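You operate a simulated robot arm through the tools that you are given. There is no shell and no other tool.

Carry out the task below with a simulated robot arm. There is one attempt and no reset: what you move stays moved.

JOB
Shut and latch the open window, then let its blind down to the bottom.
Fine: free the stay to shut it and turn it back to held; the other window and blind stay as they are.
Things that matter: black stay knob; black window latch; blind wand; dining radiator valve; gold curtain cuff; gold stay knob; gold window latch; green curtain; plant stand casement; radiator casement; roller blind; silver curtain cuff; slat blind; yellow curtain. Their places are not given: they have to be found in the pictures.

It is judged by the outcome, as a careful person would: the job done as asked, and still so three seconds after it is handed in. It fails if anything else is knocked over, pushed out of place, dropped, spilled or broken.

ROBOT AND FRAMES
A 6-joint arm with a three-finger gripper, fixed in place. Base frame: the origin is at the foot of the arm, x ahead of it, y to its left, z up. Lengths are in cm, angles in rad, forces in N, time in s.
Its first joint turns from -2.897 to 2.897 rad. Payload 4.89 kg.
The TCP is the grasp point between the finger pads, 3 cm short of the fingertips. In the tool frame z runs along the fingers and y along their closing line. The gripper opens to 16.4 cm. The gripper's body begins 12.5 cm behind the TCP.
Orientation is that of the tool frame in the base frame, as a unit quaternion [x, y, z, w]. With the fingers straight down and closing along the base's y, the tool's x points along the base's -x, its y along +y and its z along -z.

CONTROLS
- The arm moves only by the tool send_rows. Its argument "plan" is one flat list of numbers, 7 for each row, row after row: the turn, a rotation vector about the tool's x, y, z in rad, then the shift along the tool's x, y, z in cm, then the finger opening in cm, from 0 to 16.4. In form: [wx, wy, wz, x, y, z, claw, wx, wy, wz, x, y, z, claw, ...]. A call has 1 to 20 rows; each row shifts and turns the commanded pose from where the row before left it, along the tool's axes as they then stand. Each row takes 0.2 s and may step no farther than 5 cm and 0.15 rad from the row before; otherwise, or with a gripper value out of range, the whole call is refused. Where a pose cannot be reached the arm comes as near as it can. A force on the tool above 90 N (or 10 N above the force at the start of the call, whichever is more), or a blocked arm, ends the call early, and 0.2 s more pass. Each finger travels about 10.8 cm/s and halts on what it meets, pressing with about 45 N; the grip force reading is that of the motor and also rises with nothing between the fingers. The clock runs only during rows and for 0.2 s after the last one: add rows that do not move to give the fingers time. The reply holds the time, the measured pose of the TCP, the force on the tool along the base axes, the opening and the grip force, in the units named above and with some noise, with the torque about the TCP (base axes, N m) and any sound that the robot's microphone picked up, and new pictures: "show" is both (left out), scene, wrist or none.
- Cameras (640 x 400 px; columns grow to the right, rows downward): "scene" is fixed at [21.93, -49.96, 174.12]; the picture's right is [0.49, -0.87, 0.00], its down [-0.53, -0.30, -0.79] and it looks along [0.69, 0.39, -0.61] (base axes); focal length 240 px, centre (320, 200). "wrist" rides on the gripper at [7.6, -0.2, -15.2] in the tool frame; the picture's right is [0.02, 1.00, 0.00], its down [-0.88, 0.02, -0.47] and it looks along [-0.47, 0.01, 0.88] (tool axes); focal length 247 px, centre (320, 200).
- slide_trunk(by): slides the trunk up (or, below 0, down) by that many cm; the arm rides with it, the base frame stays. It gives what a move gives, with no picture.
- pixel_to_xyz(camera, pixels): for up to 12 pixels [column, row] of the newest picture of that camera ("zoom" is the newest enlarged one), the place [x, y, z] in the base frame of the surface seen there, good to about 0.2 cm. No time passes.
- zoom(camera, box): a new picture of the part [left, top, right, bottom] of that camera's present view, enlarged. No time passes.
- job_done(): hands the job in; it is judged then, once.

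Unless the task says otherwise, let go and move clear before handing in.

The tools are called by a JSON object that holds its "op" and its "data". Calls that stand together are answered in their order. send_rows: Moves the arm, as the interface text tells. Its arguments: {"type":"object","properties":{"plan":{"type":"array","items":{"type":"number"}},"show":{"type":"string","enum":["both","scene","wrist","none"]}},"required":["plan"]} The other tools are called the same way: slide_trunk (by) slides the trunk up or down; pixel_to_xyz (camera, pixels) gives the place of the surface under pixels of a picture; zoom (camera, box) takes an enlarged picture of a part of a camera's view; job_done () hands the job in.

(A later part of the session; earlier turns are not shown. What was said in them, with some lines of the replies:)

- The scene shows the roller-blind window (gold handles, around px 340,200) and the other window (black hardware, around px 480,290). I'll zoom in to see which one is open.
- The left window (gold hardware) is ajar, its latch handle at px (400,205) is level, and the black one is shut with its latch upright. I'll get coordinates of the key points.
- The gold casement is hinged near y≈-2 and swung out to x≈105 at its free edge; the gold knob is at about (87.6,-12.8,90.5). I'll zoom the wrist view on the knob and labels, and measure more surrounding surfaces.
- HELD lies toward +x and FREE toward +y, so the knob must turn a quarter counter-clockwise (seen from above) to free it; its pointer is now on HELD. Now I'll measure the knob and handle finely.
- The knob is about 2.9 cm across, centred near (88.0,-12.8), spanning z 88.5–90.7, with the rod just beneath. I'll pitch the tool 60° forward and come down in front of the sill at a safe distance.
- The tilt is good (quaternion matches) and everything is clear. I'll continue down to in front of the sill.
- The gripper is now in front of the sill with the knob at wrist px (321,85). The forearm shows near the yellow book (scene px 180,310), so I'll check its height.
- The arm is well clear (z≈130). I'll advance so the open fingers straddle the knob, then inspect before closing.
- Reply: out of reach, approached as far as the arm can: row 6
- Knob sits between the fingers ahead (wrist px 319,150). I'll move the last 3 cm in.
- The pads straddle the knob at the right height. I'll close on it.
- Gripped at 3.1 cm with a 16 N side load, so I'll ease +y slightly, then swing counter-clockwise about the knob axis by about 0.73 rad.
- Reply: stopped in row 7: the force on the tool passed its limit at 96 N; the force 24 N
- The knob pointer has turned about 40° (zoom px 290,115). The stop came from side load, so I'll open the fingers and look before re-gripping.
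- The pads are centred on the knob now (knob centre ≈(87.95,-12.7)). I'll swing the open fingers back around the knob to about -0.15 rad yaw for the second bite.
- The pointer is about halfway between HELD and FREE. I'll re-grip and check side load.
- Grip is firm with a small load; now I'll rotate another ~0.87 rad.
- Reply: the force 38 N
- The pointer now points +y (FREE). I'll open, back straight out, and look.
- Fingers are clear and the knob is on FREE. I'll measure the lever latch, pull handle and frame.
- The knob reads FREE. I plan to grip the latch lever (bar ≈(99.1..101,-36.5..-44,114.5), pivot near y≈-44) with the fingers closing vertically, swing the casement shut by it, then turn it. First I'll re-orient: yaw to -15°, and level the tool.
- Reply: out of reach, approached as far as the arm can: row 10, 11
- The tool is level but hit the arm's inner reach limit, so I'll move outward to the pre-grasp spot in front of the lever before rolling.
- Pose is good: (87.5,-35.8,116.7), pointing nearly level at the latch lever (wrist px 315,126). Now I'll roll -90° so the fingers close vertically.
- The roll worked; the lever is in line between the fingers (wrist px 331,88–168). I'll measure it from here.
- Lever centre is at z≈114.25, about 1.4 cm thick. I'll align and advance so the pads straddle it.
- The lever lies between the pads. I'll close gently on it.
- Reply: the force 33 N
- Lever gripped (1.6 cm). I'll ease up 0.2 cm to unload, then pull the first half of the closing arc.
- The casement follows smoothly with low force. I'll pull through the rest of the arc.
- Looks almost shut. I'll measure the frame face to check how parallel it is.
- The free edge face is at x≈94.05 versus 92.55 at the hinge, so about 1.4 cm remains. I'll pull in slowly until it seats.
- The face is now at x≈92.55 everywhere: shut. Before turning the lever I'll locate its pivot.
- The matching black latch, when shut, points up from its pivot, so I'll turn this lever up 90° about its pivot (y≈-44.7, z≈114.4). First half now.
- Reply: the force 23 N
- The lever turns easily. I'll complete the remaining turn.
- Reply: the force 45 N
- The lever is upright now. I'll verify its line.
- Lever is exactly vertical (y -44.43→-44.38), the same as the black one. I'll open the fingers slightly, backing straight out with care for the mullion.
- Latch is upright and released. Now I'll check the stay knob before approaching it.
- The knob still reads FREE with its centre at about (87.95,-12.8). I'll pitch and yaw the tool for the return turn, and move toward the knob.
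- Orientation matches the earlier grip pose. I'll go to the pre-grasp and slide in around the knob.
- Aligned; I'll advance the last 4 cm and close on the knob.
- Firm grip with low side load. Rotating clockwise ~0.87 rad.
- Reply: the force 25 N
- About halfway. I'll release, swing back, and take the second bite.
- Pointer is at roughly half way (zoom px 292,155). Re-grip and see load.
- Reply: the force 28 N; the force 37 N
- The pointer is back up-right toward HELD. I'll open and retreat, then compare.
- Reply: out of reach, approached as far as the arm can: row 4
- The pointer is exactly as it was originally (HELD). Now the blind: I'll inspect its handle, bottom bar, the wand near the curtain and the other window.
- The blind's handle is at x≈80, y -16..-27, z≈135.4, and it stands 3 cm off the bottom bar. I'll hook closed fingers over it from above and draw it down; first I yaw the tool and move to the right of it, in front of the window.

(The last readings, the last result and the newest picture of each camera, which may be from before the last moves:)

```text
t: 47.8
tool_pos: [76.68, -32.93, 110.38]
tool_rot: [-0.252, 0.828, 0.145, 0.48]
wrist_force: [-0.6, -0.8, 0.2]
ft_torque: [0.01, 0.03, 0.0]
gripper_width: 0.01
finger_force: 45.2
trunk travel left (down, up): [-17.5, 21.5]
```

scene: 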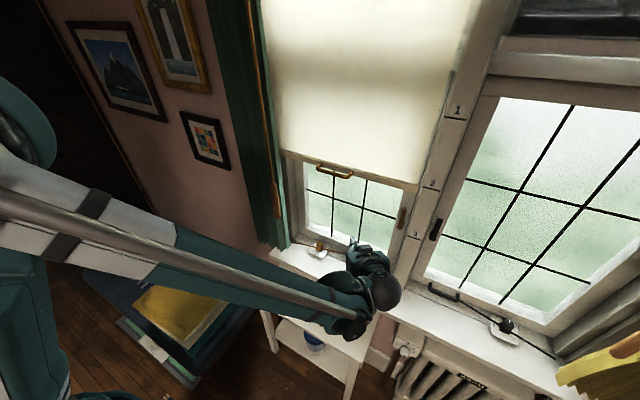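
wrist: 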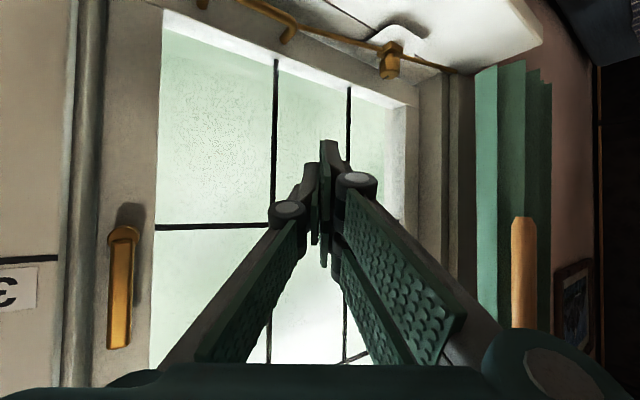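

Clear. I'll raise straight up beside the handle to above its height.

{"op": "send_rows", "data": {"plan": [0, 0, 0, -3.575, 0, -2.06, 0, 0, 0, 0, -3.575, 0, -2.06, 0, 0, 0, 0, -3.575, 0, -2.06, 0, 0, 0, 0, -3.575, 0, -2.06, 0, 0, 0, 0, -3.575, 0, -2.06, 0, 0, 0, 0, -3.575, 0, -2.06, 0, 0, 0, 0, -3.575, 0, -2.06, 0, 0, 0, 0, -3.575, 0, -2.06, 0, 0, 0, 0, 0, 0, 0, 0], "show": "both"}}

```text
t: 49.8
tool_pos: [76.7, -33.1, 143.41]
tool_rot: [-0.252, 0.828, 0.145, 0.479]
wrist_force: [-0.5, -0.1, -0.5]
ft_torque: [0.0, 0.01, -0.04]
gripper_width: 0.0
finger_force: 44.9
trunk travel left (down, up): [-17.5, 21.5]
```

scene: 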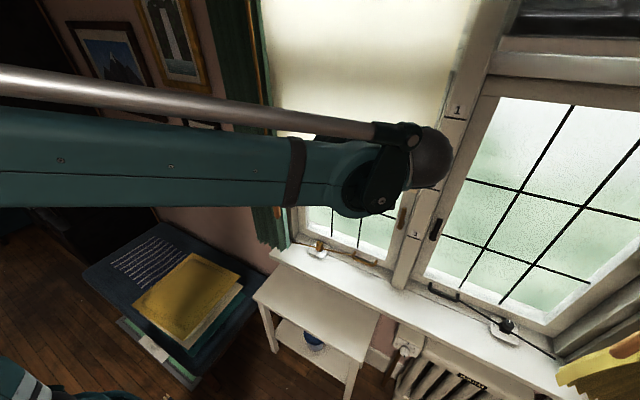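
wrist: 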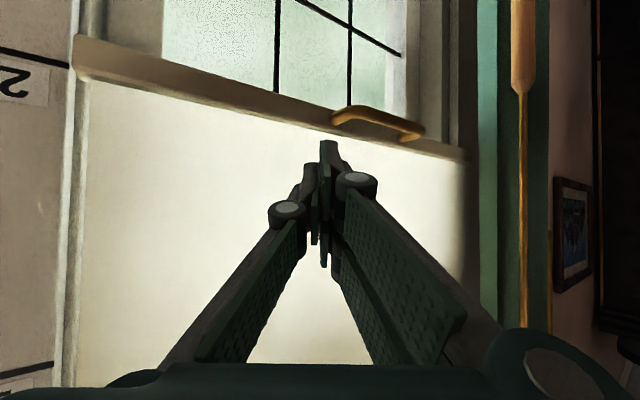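

Reached. The handle is visible at wrist px (335–422, 108–135); I'll measure it from here.

{"op": "pixel_to_xyz", "data": {"camera": "wrist", "pixels": [[345, 112], [365, 111], [380, 115], [395, 120], [410, 126], [418, 135], [335, 118], [320, 125], [440, 145], [300, 130]]}}

{"op": "zoom", "data": {"camera": "wrist", "box": [290, 70, 450, 170]}}

```text
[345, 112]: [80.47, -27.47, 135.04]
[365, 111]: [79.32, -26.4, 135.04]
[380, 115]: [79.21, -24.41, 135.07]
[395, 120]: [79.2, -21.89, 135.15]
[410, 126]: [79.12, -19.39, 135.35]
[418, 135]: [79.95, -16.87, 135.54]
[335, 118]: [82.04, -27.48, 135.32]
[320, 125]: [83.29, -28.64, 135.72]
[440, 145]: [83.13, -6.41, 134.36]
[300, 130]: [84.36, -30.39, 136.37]
```

```text
4.00 times, centred on (370, 120) of wrist
```

zoom: 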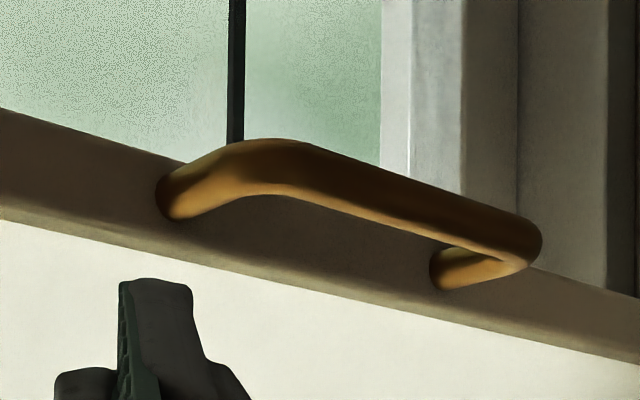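

Bar top is at z≈135.5, centred at (79.6,-22). I'll move above it and lower to just over contact.

{"op": "send_rows", "data": {"plan": [0, 0, 0, -0.757, 2.51, 2.58, 0, 0, 0, 0, -0.757, 2.51, 2.58, 0, 0, 0, 0, -0.757, 2.51, 2.58, 0, 0, 0, 0, 2.6, 0, 1.5, 0, 0, 0, 0, 0, 0, 0, 0], "show": "both"}}

{"op": "zoom", "data": {"camera": "wrist", "box": [240, 70, 400, 270]}}

```text
t: 51.0
tool_pos: [79.3, -22.46, 138.55]
tool_rot: [-0.251, 0.828, 0.144, 0.48]
wrist_force: [-0.2, 1.1, -0.1]
ft_torque: [-0.03, 0.0, -0.05]
gripper_width: 0.0
finger_force: 44.7
trunk travel left (down, up): [-17.5, 21.5]
```

scene: 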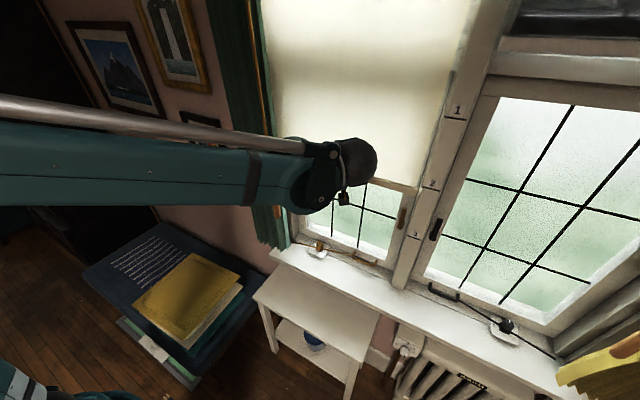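
wrist: 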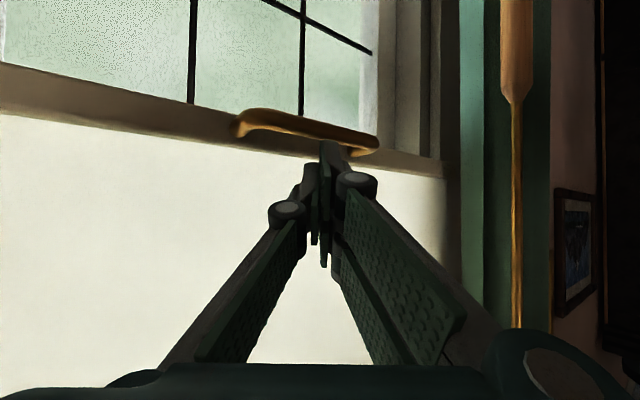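

```text
2.00 times, centred on (320, 170) of wrist
```

zoom: 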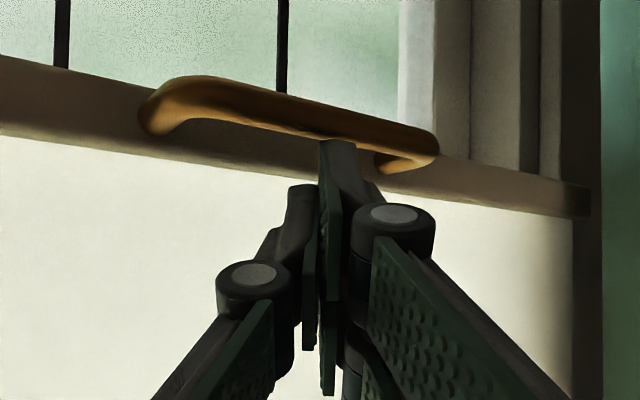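

The fingertips are just above and behind the bar. I'll push down a few cm and watch force and blind.

{"op": "send_rows", "data": {"plan": [0, 0, 0, 0.866, 0, 0.5, 0, 0, 0, 0, 0.866, 0, 0.5, 0, 0, 0, 0, 0.866, 0, 0.5, 0, 0, 0, 0, 0.866, 0, 0.5, 0, 0, 0, 0, 0.866, 0, 0.5, 0], "show": "both"}}

{"op": "zoom", "data": {"camera": "wrist", "box": [240, 70, 400, 270]}}

```text
t: 52.2
tool_pos: [79.03, -22.38, 133.44]
tool_rot: [-0.252, 0.828, 0.145, 0.479]
wrist_force: [-1.2, 0.4, 2.3]
ft_torque: [0.02, 0.04, 0.0]
gripper_width: 0.02
finger_force: 45.4
trunk travel left (down, up): [-17.5, 21.5]
```

scene: 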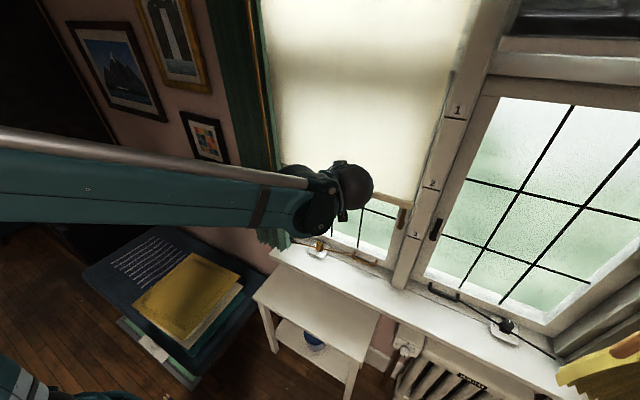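
wrist: 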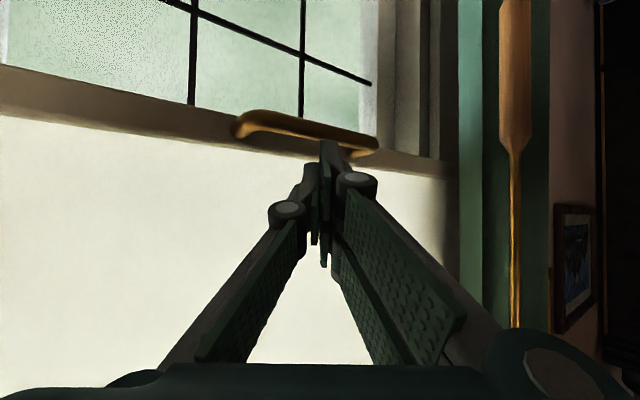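

```text
2.00 times, centred on (320, 170) of wrist
```

zoom: 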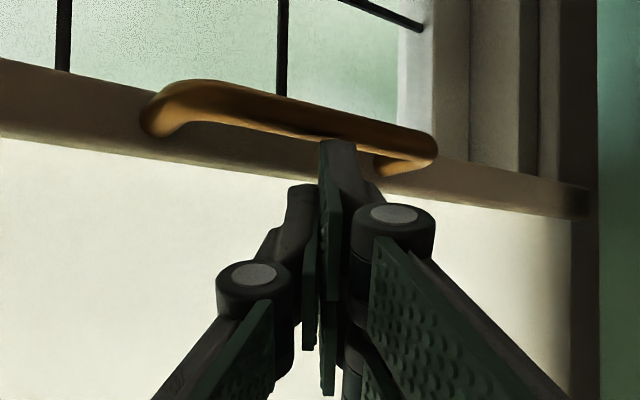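

The blind follows with almost no force. Continuing down 24 cm.

{"op": "send_rows", "data": {"plan": [0, 0, 0, 1.732, 0, 1.0, 0, 0, 0, 0, 1.732, 0, 1.0, 0, 0, 0, 0, 1.732, 0, 1.0, 0, 0, 0, 0, 1.732, 0, 1.0, 0, 0, 0, 0, 1.732, 0, 1.0, 0, 0, 0, 0, 1.732, 0, 1.0, 0, 0, 0, 0, 1.732, 0, 1.0, 0, 0, 0, 0, 1.732, 0, 1.0, 0, 0, 0, 0, 1.732, 0, 1.0, 0, 0, 0, 0, 1.732, 0, 1.0, 0, 0, 0, 0, 1.732, 0, 1.0, 0, 0, 0, 0, 1.732, 0, 1.0, 0], "show": "both"}}

```text
t: 54.8
tool_pos: [79.13, -22.51, 109.36]
tool_rot: [-0.251, 0.828, 0.145, 0.48]
wrist_force: [0.3, 0.1, 0.9]
ft_torque: [-0.04, -0.07, -0.05]
gripper_width: 0.0
finger_force: 44.7
trunk travel left (down, up): [-17.5, 21.5]
```

scene: 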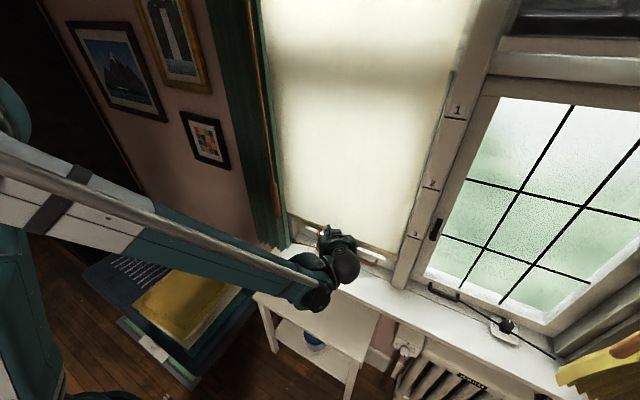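
wrist: 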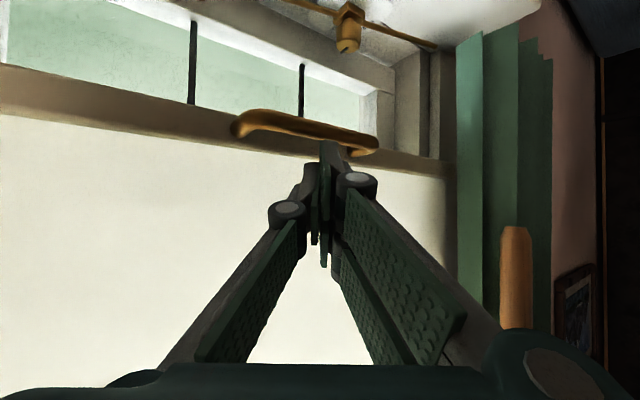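

Blind bottom is now at about z≈105. I'll check clearance between the bar and the knob/rod below before lowering the rest.

{"op": "zoom", "data": {"camera": "wrist", "box": [180, 0, 480, 180]}}

{"op": "pixel_to_xyz", "data": {"camera": "wrist", "pixels": [[434, 47], [345, 45], [330, 10], [285, 5], [150, 100], [150, 88], [150, 110], [400, 155], [375, 30], [240, 125], [300, 127], [60, 80]]}}

{"op": "zoom", "data": {"camera": "scene", "box": [270, 200, 430, 300]}}

```text
2.13 times, centred on (330, 90) of wrist
```

zoom: 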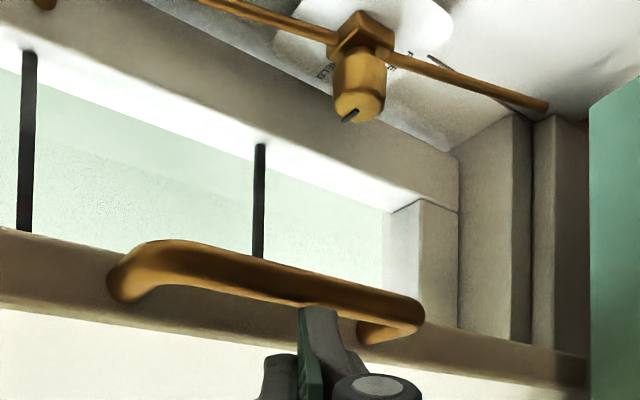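

```text
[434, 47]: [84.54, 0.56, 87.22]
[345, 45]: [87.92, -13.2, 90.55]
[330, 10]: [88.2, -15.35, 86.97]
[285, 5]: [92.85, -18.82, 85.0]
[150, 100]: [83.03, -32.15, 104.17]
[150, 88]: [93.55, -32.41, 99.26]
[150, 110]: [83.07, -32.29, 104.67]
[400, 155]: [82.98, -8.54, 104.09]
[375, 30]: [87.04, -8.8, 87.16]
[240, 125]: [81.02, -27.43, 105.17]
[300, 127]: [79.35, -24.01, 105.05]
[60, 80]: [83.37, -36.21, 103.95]
```

```text
4.00 times, centred on (350, 250) of scene
```

zoom: 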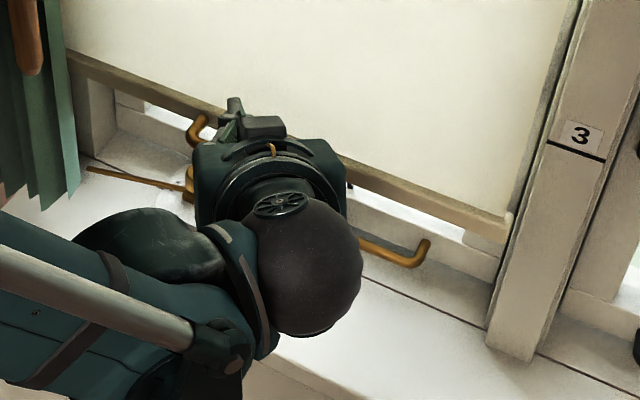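

Rod end is at (84.5,0.6,87.2), close to the bar's left end. I'll measure where the bar ends.

{"op": "pixel_to_xyz", "data": {"camera": "wrist", "pixels": [[420, 158], [440, 164], [446, 166], [450, 167], [454, 168], [440, 172], [448, 175], [453, 174]]}}

{"op": "pixel_to_xyz", "data": {"camera": "scene", "pixels": [[288, 214], [290, 215], [293, 216], [397, 257], [395, 259], [398, 254], [287, 218], [288, 211]]}}

{"op": "zoom", "data": {"camera": "wrist", "box": [390, 100, 490, 200]}}

{"op": "zoom", "data": {"camera": "scene", "box": [278, 200, 326, 260]}}

```text
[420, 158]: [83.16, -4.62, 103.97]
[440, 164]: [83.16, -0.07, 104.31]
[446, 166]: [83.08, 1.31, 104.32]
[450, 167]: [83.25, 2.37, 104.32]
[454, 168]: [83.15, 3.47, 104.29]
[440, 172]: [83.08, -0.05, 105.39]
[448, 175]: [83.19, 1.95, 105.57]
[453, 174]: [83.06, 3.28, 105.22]
```

```text
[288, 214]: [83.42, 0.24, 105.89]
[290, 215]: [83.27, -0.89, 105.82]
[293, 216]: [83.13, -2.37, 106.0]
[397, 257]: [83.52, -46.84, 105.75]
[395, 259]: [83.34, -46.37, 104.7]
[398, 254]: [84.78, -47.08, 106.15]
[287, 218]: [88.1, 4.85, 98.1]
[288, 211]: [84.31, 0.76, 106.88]
```

```text
4.00 times, centred on (440, 150) of wrist
```

zoom: 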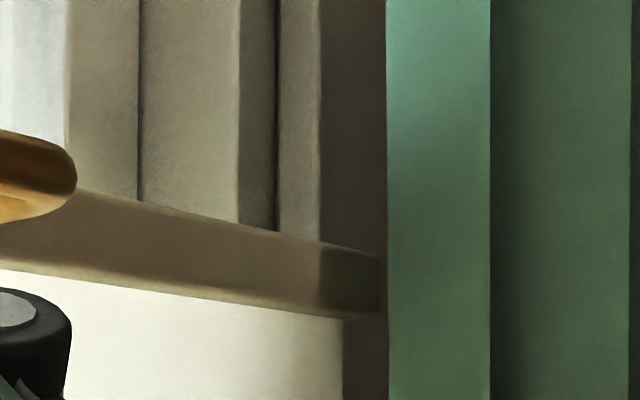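

```text
6.67 times, centred on (302, 230) of scene
```

zoom: 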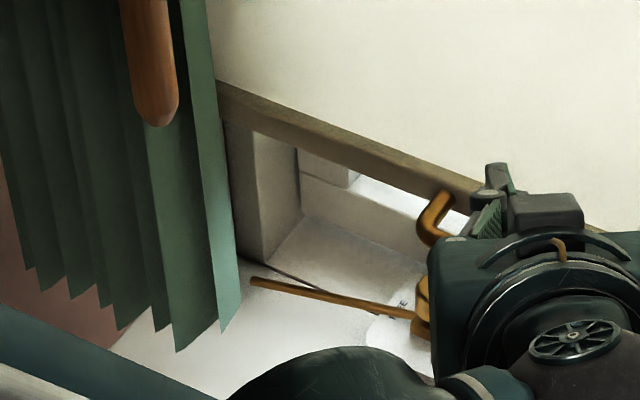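

The bar spans y -47..3.5 with its underside at z≈103.9 (TCP minus 5.45). I'll lower 14 cm, then approach the bottom gently.

{"op": "send_rows", "data": {"plan": [0, 0, 0, 1.732, 0, 1.0, 0, 0, 0, 0, 1.732, 0, 1.0, 0, 0, 0, 0, 1.732, 0, 1.0, 0, 0, 0, 0, 1.732, 0, 1.0, 0, 0, 0, 0, 1.732, 0, 1.0, 0, 0, 0, 0, 1.732, 0, 1.0, 0, 0, 0, 0, 1.3, 0, 0.75, 0, 0, 0, 0, 0, 0, 0, 0], "show": "both"}}

{"op": "zoom", "data": {"camera": "scene", "box": [260, 210, 420, 310]}}

{"op": "zoom", "data": {"camera": "wrist", "box": [320, 60, 520, 180]}}

```text
t: 56.1
tool_pos: [79.16, -22.47, 100.47]
tool_rot: [-0.248, 0.825, 0.145, 0.487]
wrist_force: [-20.2, -5.5, 63.4]
ft_torque: [0.14, 0.4, 0.14]
gripper_width: 0.02
finger_force: 44.8
trunk travel left (down, up): [-17.5, 21.5]
stopped in row 6: the force on the tool passed its limit at 127 N (the readings are from after the stop); the commanded pose is now the measured one
```

scene: 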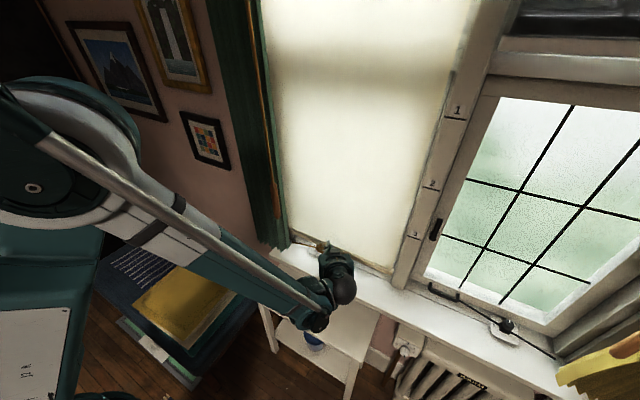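
wrist: 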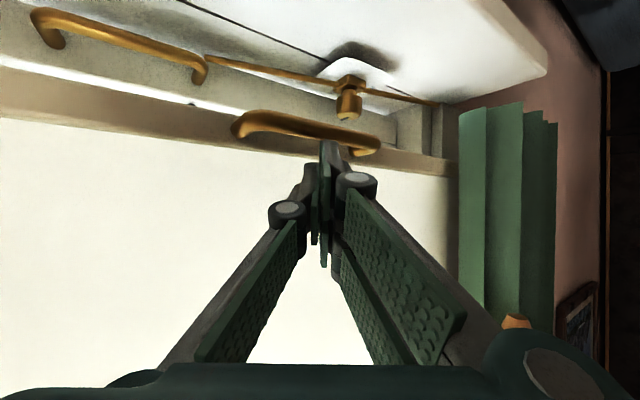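

```text
4.00 times, centred on (340, 260) of scene
```

zoom: 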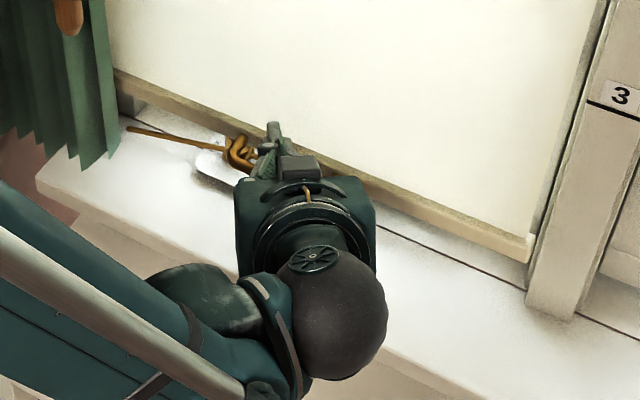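

```text
3.20 times, centred on (420, 120) of wrist
```

zoom: 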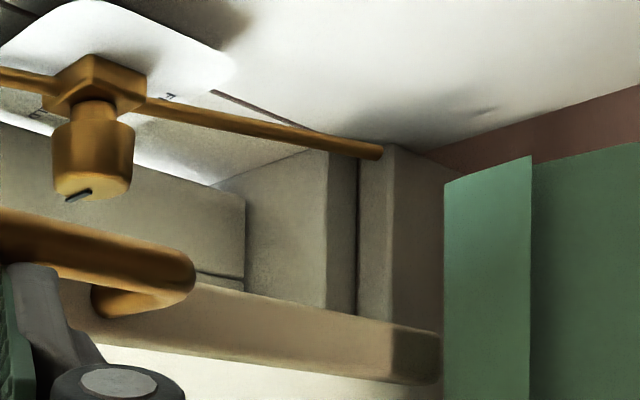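

The downward push met a firm stop with the bar underside near z≈95, well above the knob and handle. I'll measure the bar, then test once more gently whether it is the end of travel.

{"op": "pixel_to_xyz", "data": {"camera": "wrist", "pixels": [[100, 105], [100, 112], [200, 130], [420, 155], [436, 160], [445, 165], [270, 118], [10, 85]]}}

{"op": "pixel_to_xyz", "data": {"camera": "scene", "pixels": [[392, 271], [380, 266], [370, 262], [289, 228], [292, 230], [415, 233], [431, 184], [453, 118]]}}

{"op": "send_rows", "data": {"plan": [0, 0, 0, -0.26, 0, -0.15, 0, 0, 0, 0, 0, 0, 0, 0, 0, 0, 0, 0.26, 0, 0.15, 0, 0, 0, 0, 0.26, 0, 0.15, 0, 0, 0, 0, 0, 0, 0, 0], "show": "none"}}

```text
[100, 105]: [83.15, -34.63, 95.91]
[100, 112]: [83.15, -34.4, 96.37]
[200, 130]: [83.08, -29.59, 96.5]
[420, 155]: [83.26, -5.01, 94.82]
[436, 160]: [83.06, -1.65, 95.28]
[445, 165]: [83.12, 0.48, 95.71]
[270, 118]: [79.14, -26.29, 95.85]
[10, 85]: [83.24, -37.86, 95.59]
```

```text
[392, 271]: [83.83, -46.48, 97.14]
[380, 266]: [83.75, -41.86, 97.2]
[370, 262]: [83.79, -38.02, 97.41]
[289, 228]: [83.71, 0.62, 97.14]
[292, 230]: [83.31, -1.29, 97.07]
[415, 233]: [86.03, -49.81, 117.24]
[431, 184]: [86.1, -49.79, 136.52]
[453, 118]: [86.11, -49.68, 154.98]
```

```text
t: 57.0
tool_pos: [79.38, -22.57, 100.47]
tool_rot: [-0.246, 0.824, 0.146, 0.488]
wrist_force: [-17.1, -3.8, 61.9]
ft_torque: [0.25, 0.26, -0.15]
gripper_width: 0.0
finger_force: 44.9
trunk travel left (down, up): [-17.5, 21.5]
stopped in row 4: the force on the tool passed its limit at 97 N (the readings are from after the stop); the commanded pose is now the measured one
```

Same firm stop at the same height; bar top is at z≈97, matching the next step of the mullion marks (155, 136, 116, 97), so it is at the bottom. I'll lift the fingers off and back away.

{"op": "send_rows", "data": {"plan": [0, 0, 0, -0.866, 0, -0.5, 0, 0, 0, 0, -1.732, 0, -1, 0, 0, 0, 0, -2.6, 0, -1.5, 0, 0, 0, 0, -2.6, 0, -1.5, 0, 0, 0, 0, 0, -1, -2, 0, 0, 0, 0, 0, -3, -2, 0, 0, 0, 0, 0, -3, -2, 0, 0, 0, 0, 0, -3, -2, 0, 0, 0, 0, 0, 0, 0, 0], "show": "both"}}

{"op": "zoom", "data": {"camera": "scene", "box": [260, 180, 440, 300]}}

```text
t: 59.0
tool_pos: [79.17, -34.89, 112.76]
tool_rot: [-0.247, 0.826, 0.146, 0.486]
wrist_force: [1.6, -0.7, -1.0]
ft_torque: [0.05, -0.01, 0.05]
gripper_width: 0.01
finger_force: 45.5
trunk travel left (down, up): [-17.5, 21.5]
```

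scene: 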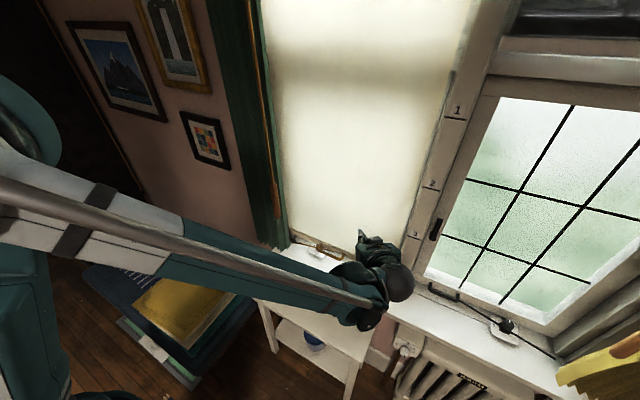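
wrist: 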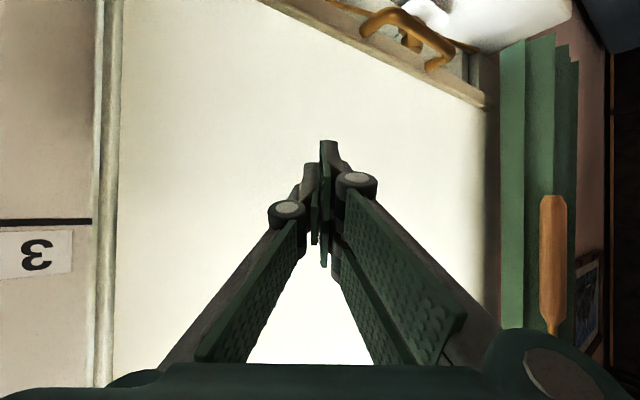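

```text
3.33 times, centred on (350, 240) of scene
```

zoom: 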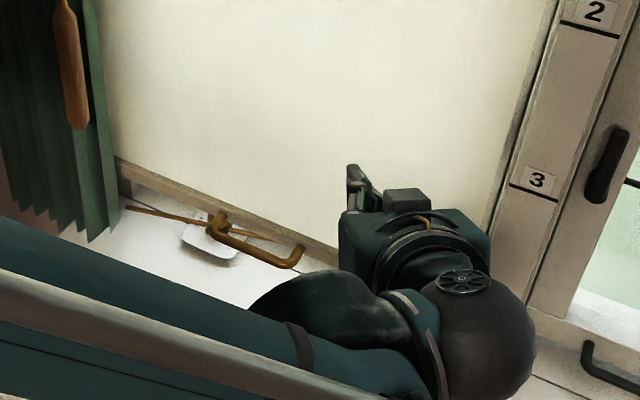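

The blind stays down. I'll back further away and do a final check.

{"op": "send_rows", "data": {"plan": [0, 0, 0, 0, -1, -3, 0, 0, 0, 0, 0, -1, -3, 0, 0, 0, 0, 0, -1, -3, 0, 0, 0, 0, 0, -1, -3, 3, 0, 0, 0, 0, 0, 0, 3, 0, 0, 0, 0, 0, 0, 3, 0, 0, 0, 0, 0, 0, 3], "show": "both"}}

{"op": "zoom", "data": {"camera": "scene", "box": [288, 226, 352, 266]}}

{"op": "zoom", "data": {"camera": "wrist", "box": [300, 0, 500, 120]}}

{"op": "pixel_to_xyz", "data": {"camera": "scene", "pixels": [[289, 228], [292, 230], [392, 271]]}}

```text
t: 60.6
tool_pos: [72.55, -43.97, 118.96]
tool_rot: [-0.247, 0.825, 0.146, 0.487]
wrist_force: [0.0, -0.2, 1.7]
ft_torque: [0.03, 0.02, -0.02]
gripper_width: 3.0
finger_force: 0.1
trunk travel left (down, up): [-17.5, 21.5]
```

scene: 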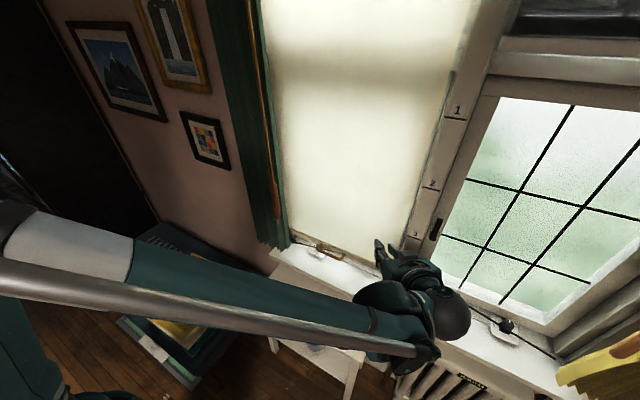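
wrist: 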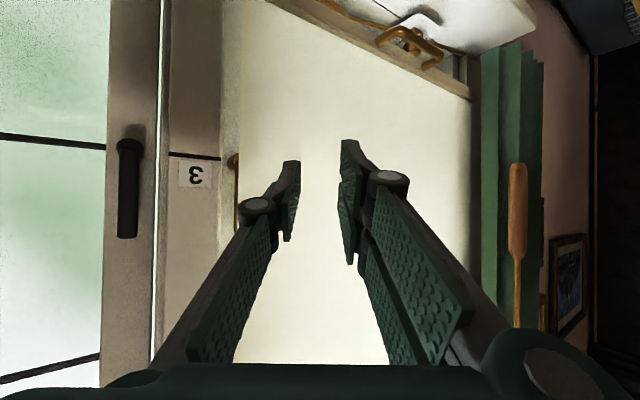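

```text
10.00 times, centred on (320, 246) of scene
```

zoom: 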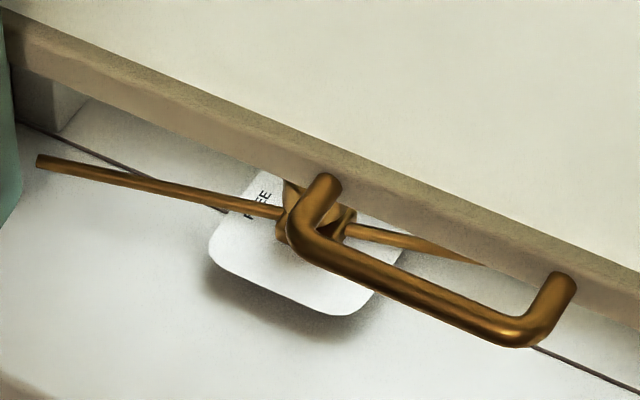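

```text
3.20 times, centred on (400, 60) of wrist
```

zoom: 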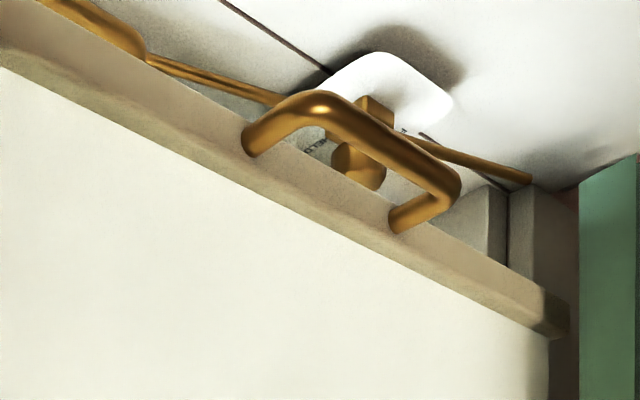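

```text
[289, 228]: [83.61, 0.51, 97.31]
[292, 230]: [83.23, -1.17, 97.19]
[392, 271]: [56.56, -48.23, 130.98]
```

The blind has held at its lower stop since I let go (bar top z≈97.2). The window is shut, its latch lever stands upright behind the blind (wrist px 235,190), the stay knob is back at HELD, and the arm is clear. The other window and its blind look unchanged, so I'm handing in.

{"op": "job_done", "data": {}}

```text
The job is handed in.
```

The open left-hand window is shut and latched, and its roller blind is down to the bottom. I have handed the job in but not yet heard the verdict.

- **Window:** I freed the gold stay, pulled the casement in until its face was level from hinge to free edge, and turned the gold latch lever upright like the black one.
- **Stay:** the gold knob is turned back to HELD, with its pointer exactly where it started.
- **Blind:** I drew it down by its handle until it met a firm stop, and a second push stopped at the same height. Its bottom bar stays about 10 cm above the sill, just over the stay knob. I took that as the bottom because it fits the even spacing of the numbered marks on the mullion. It has not moved since I let go.
- **Everything else:** I didn't touch the other window or its blind, and I saw nothing knocked over or moved. The arm has let go and is clear.
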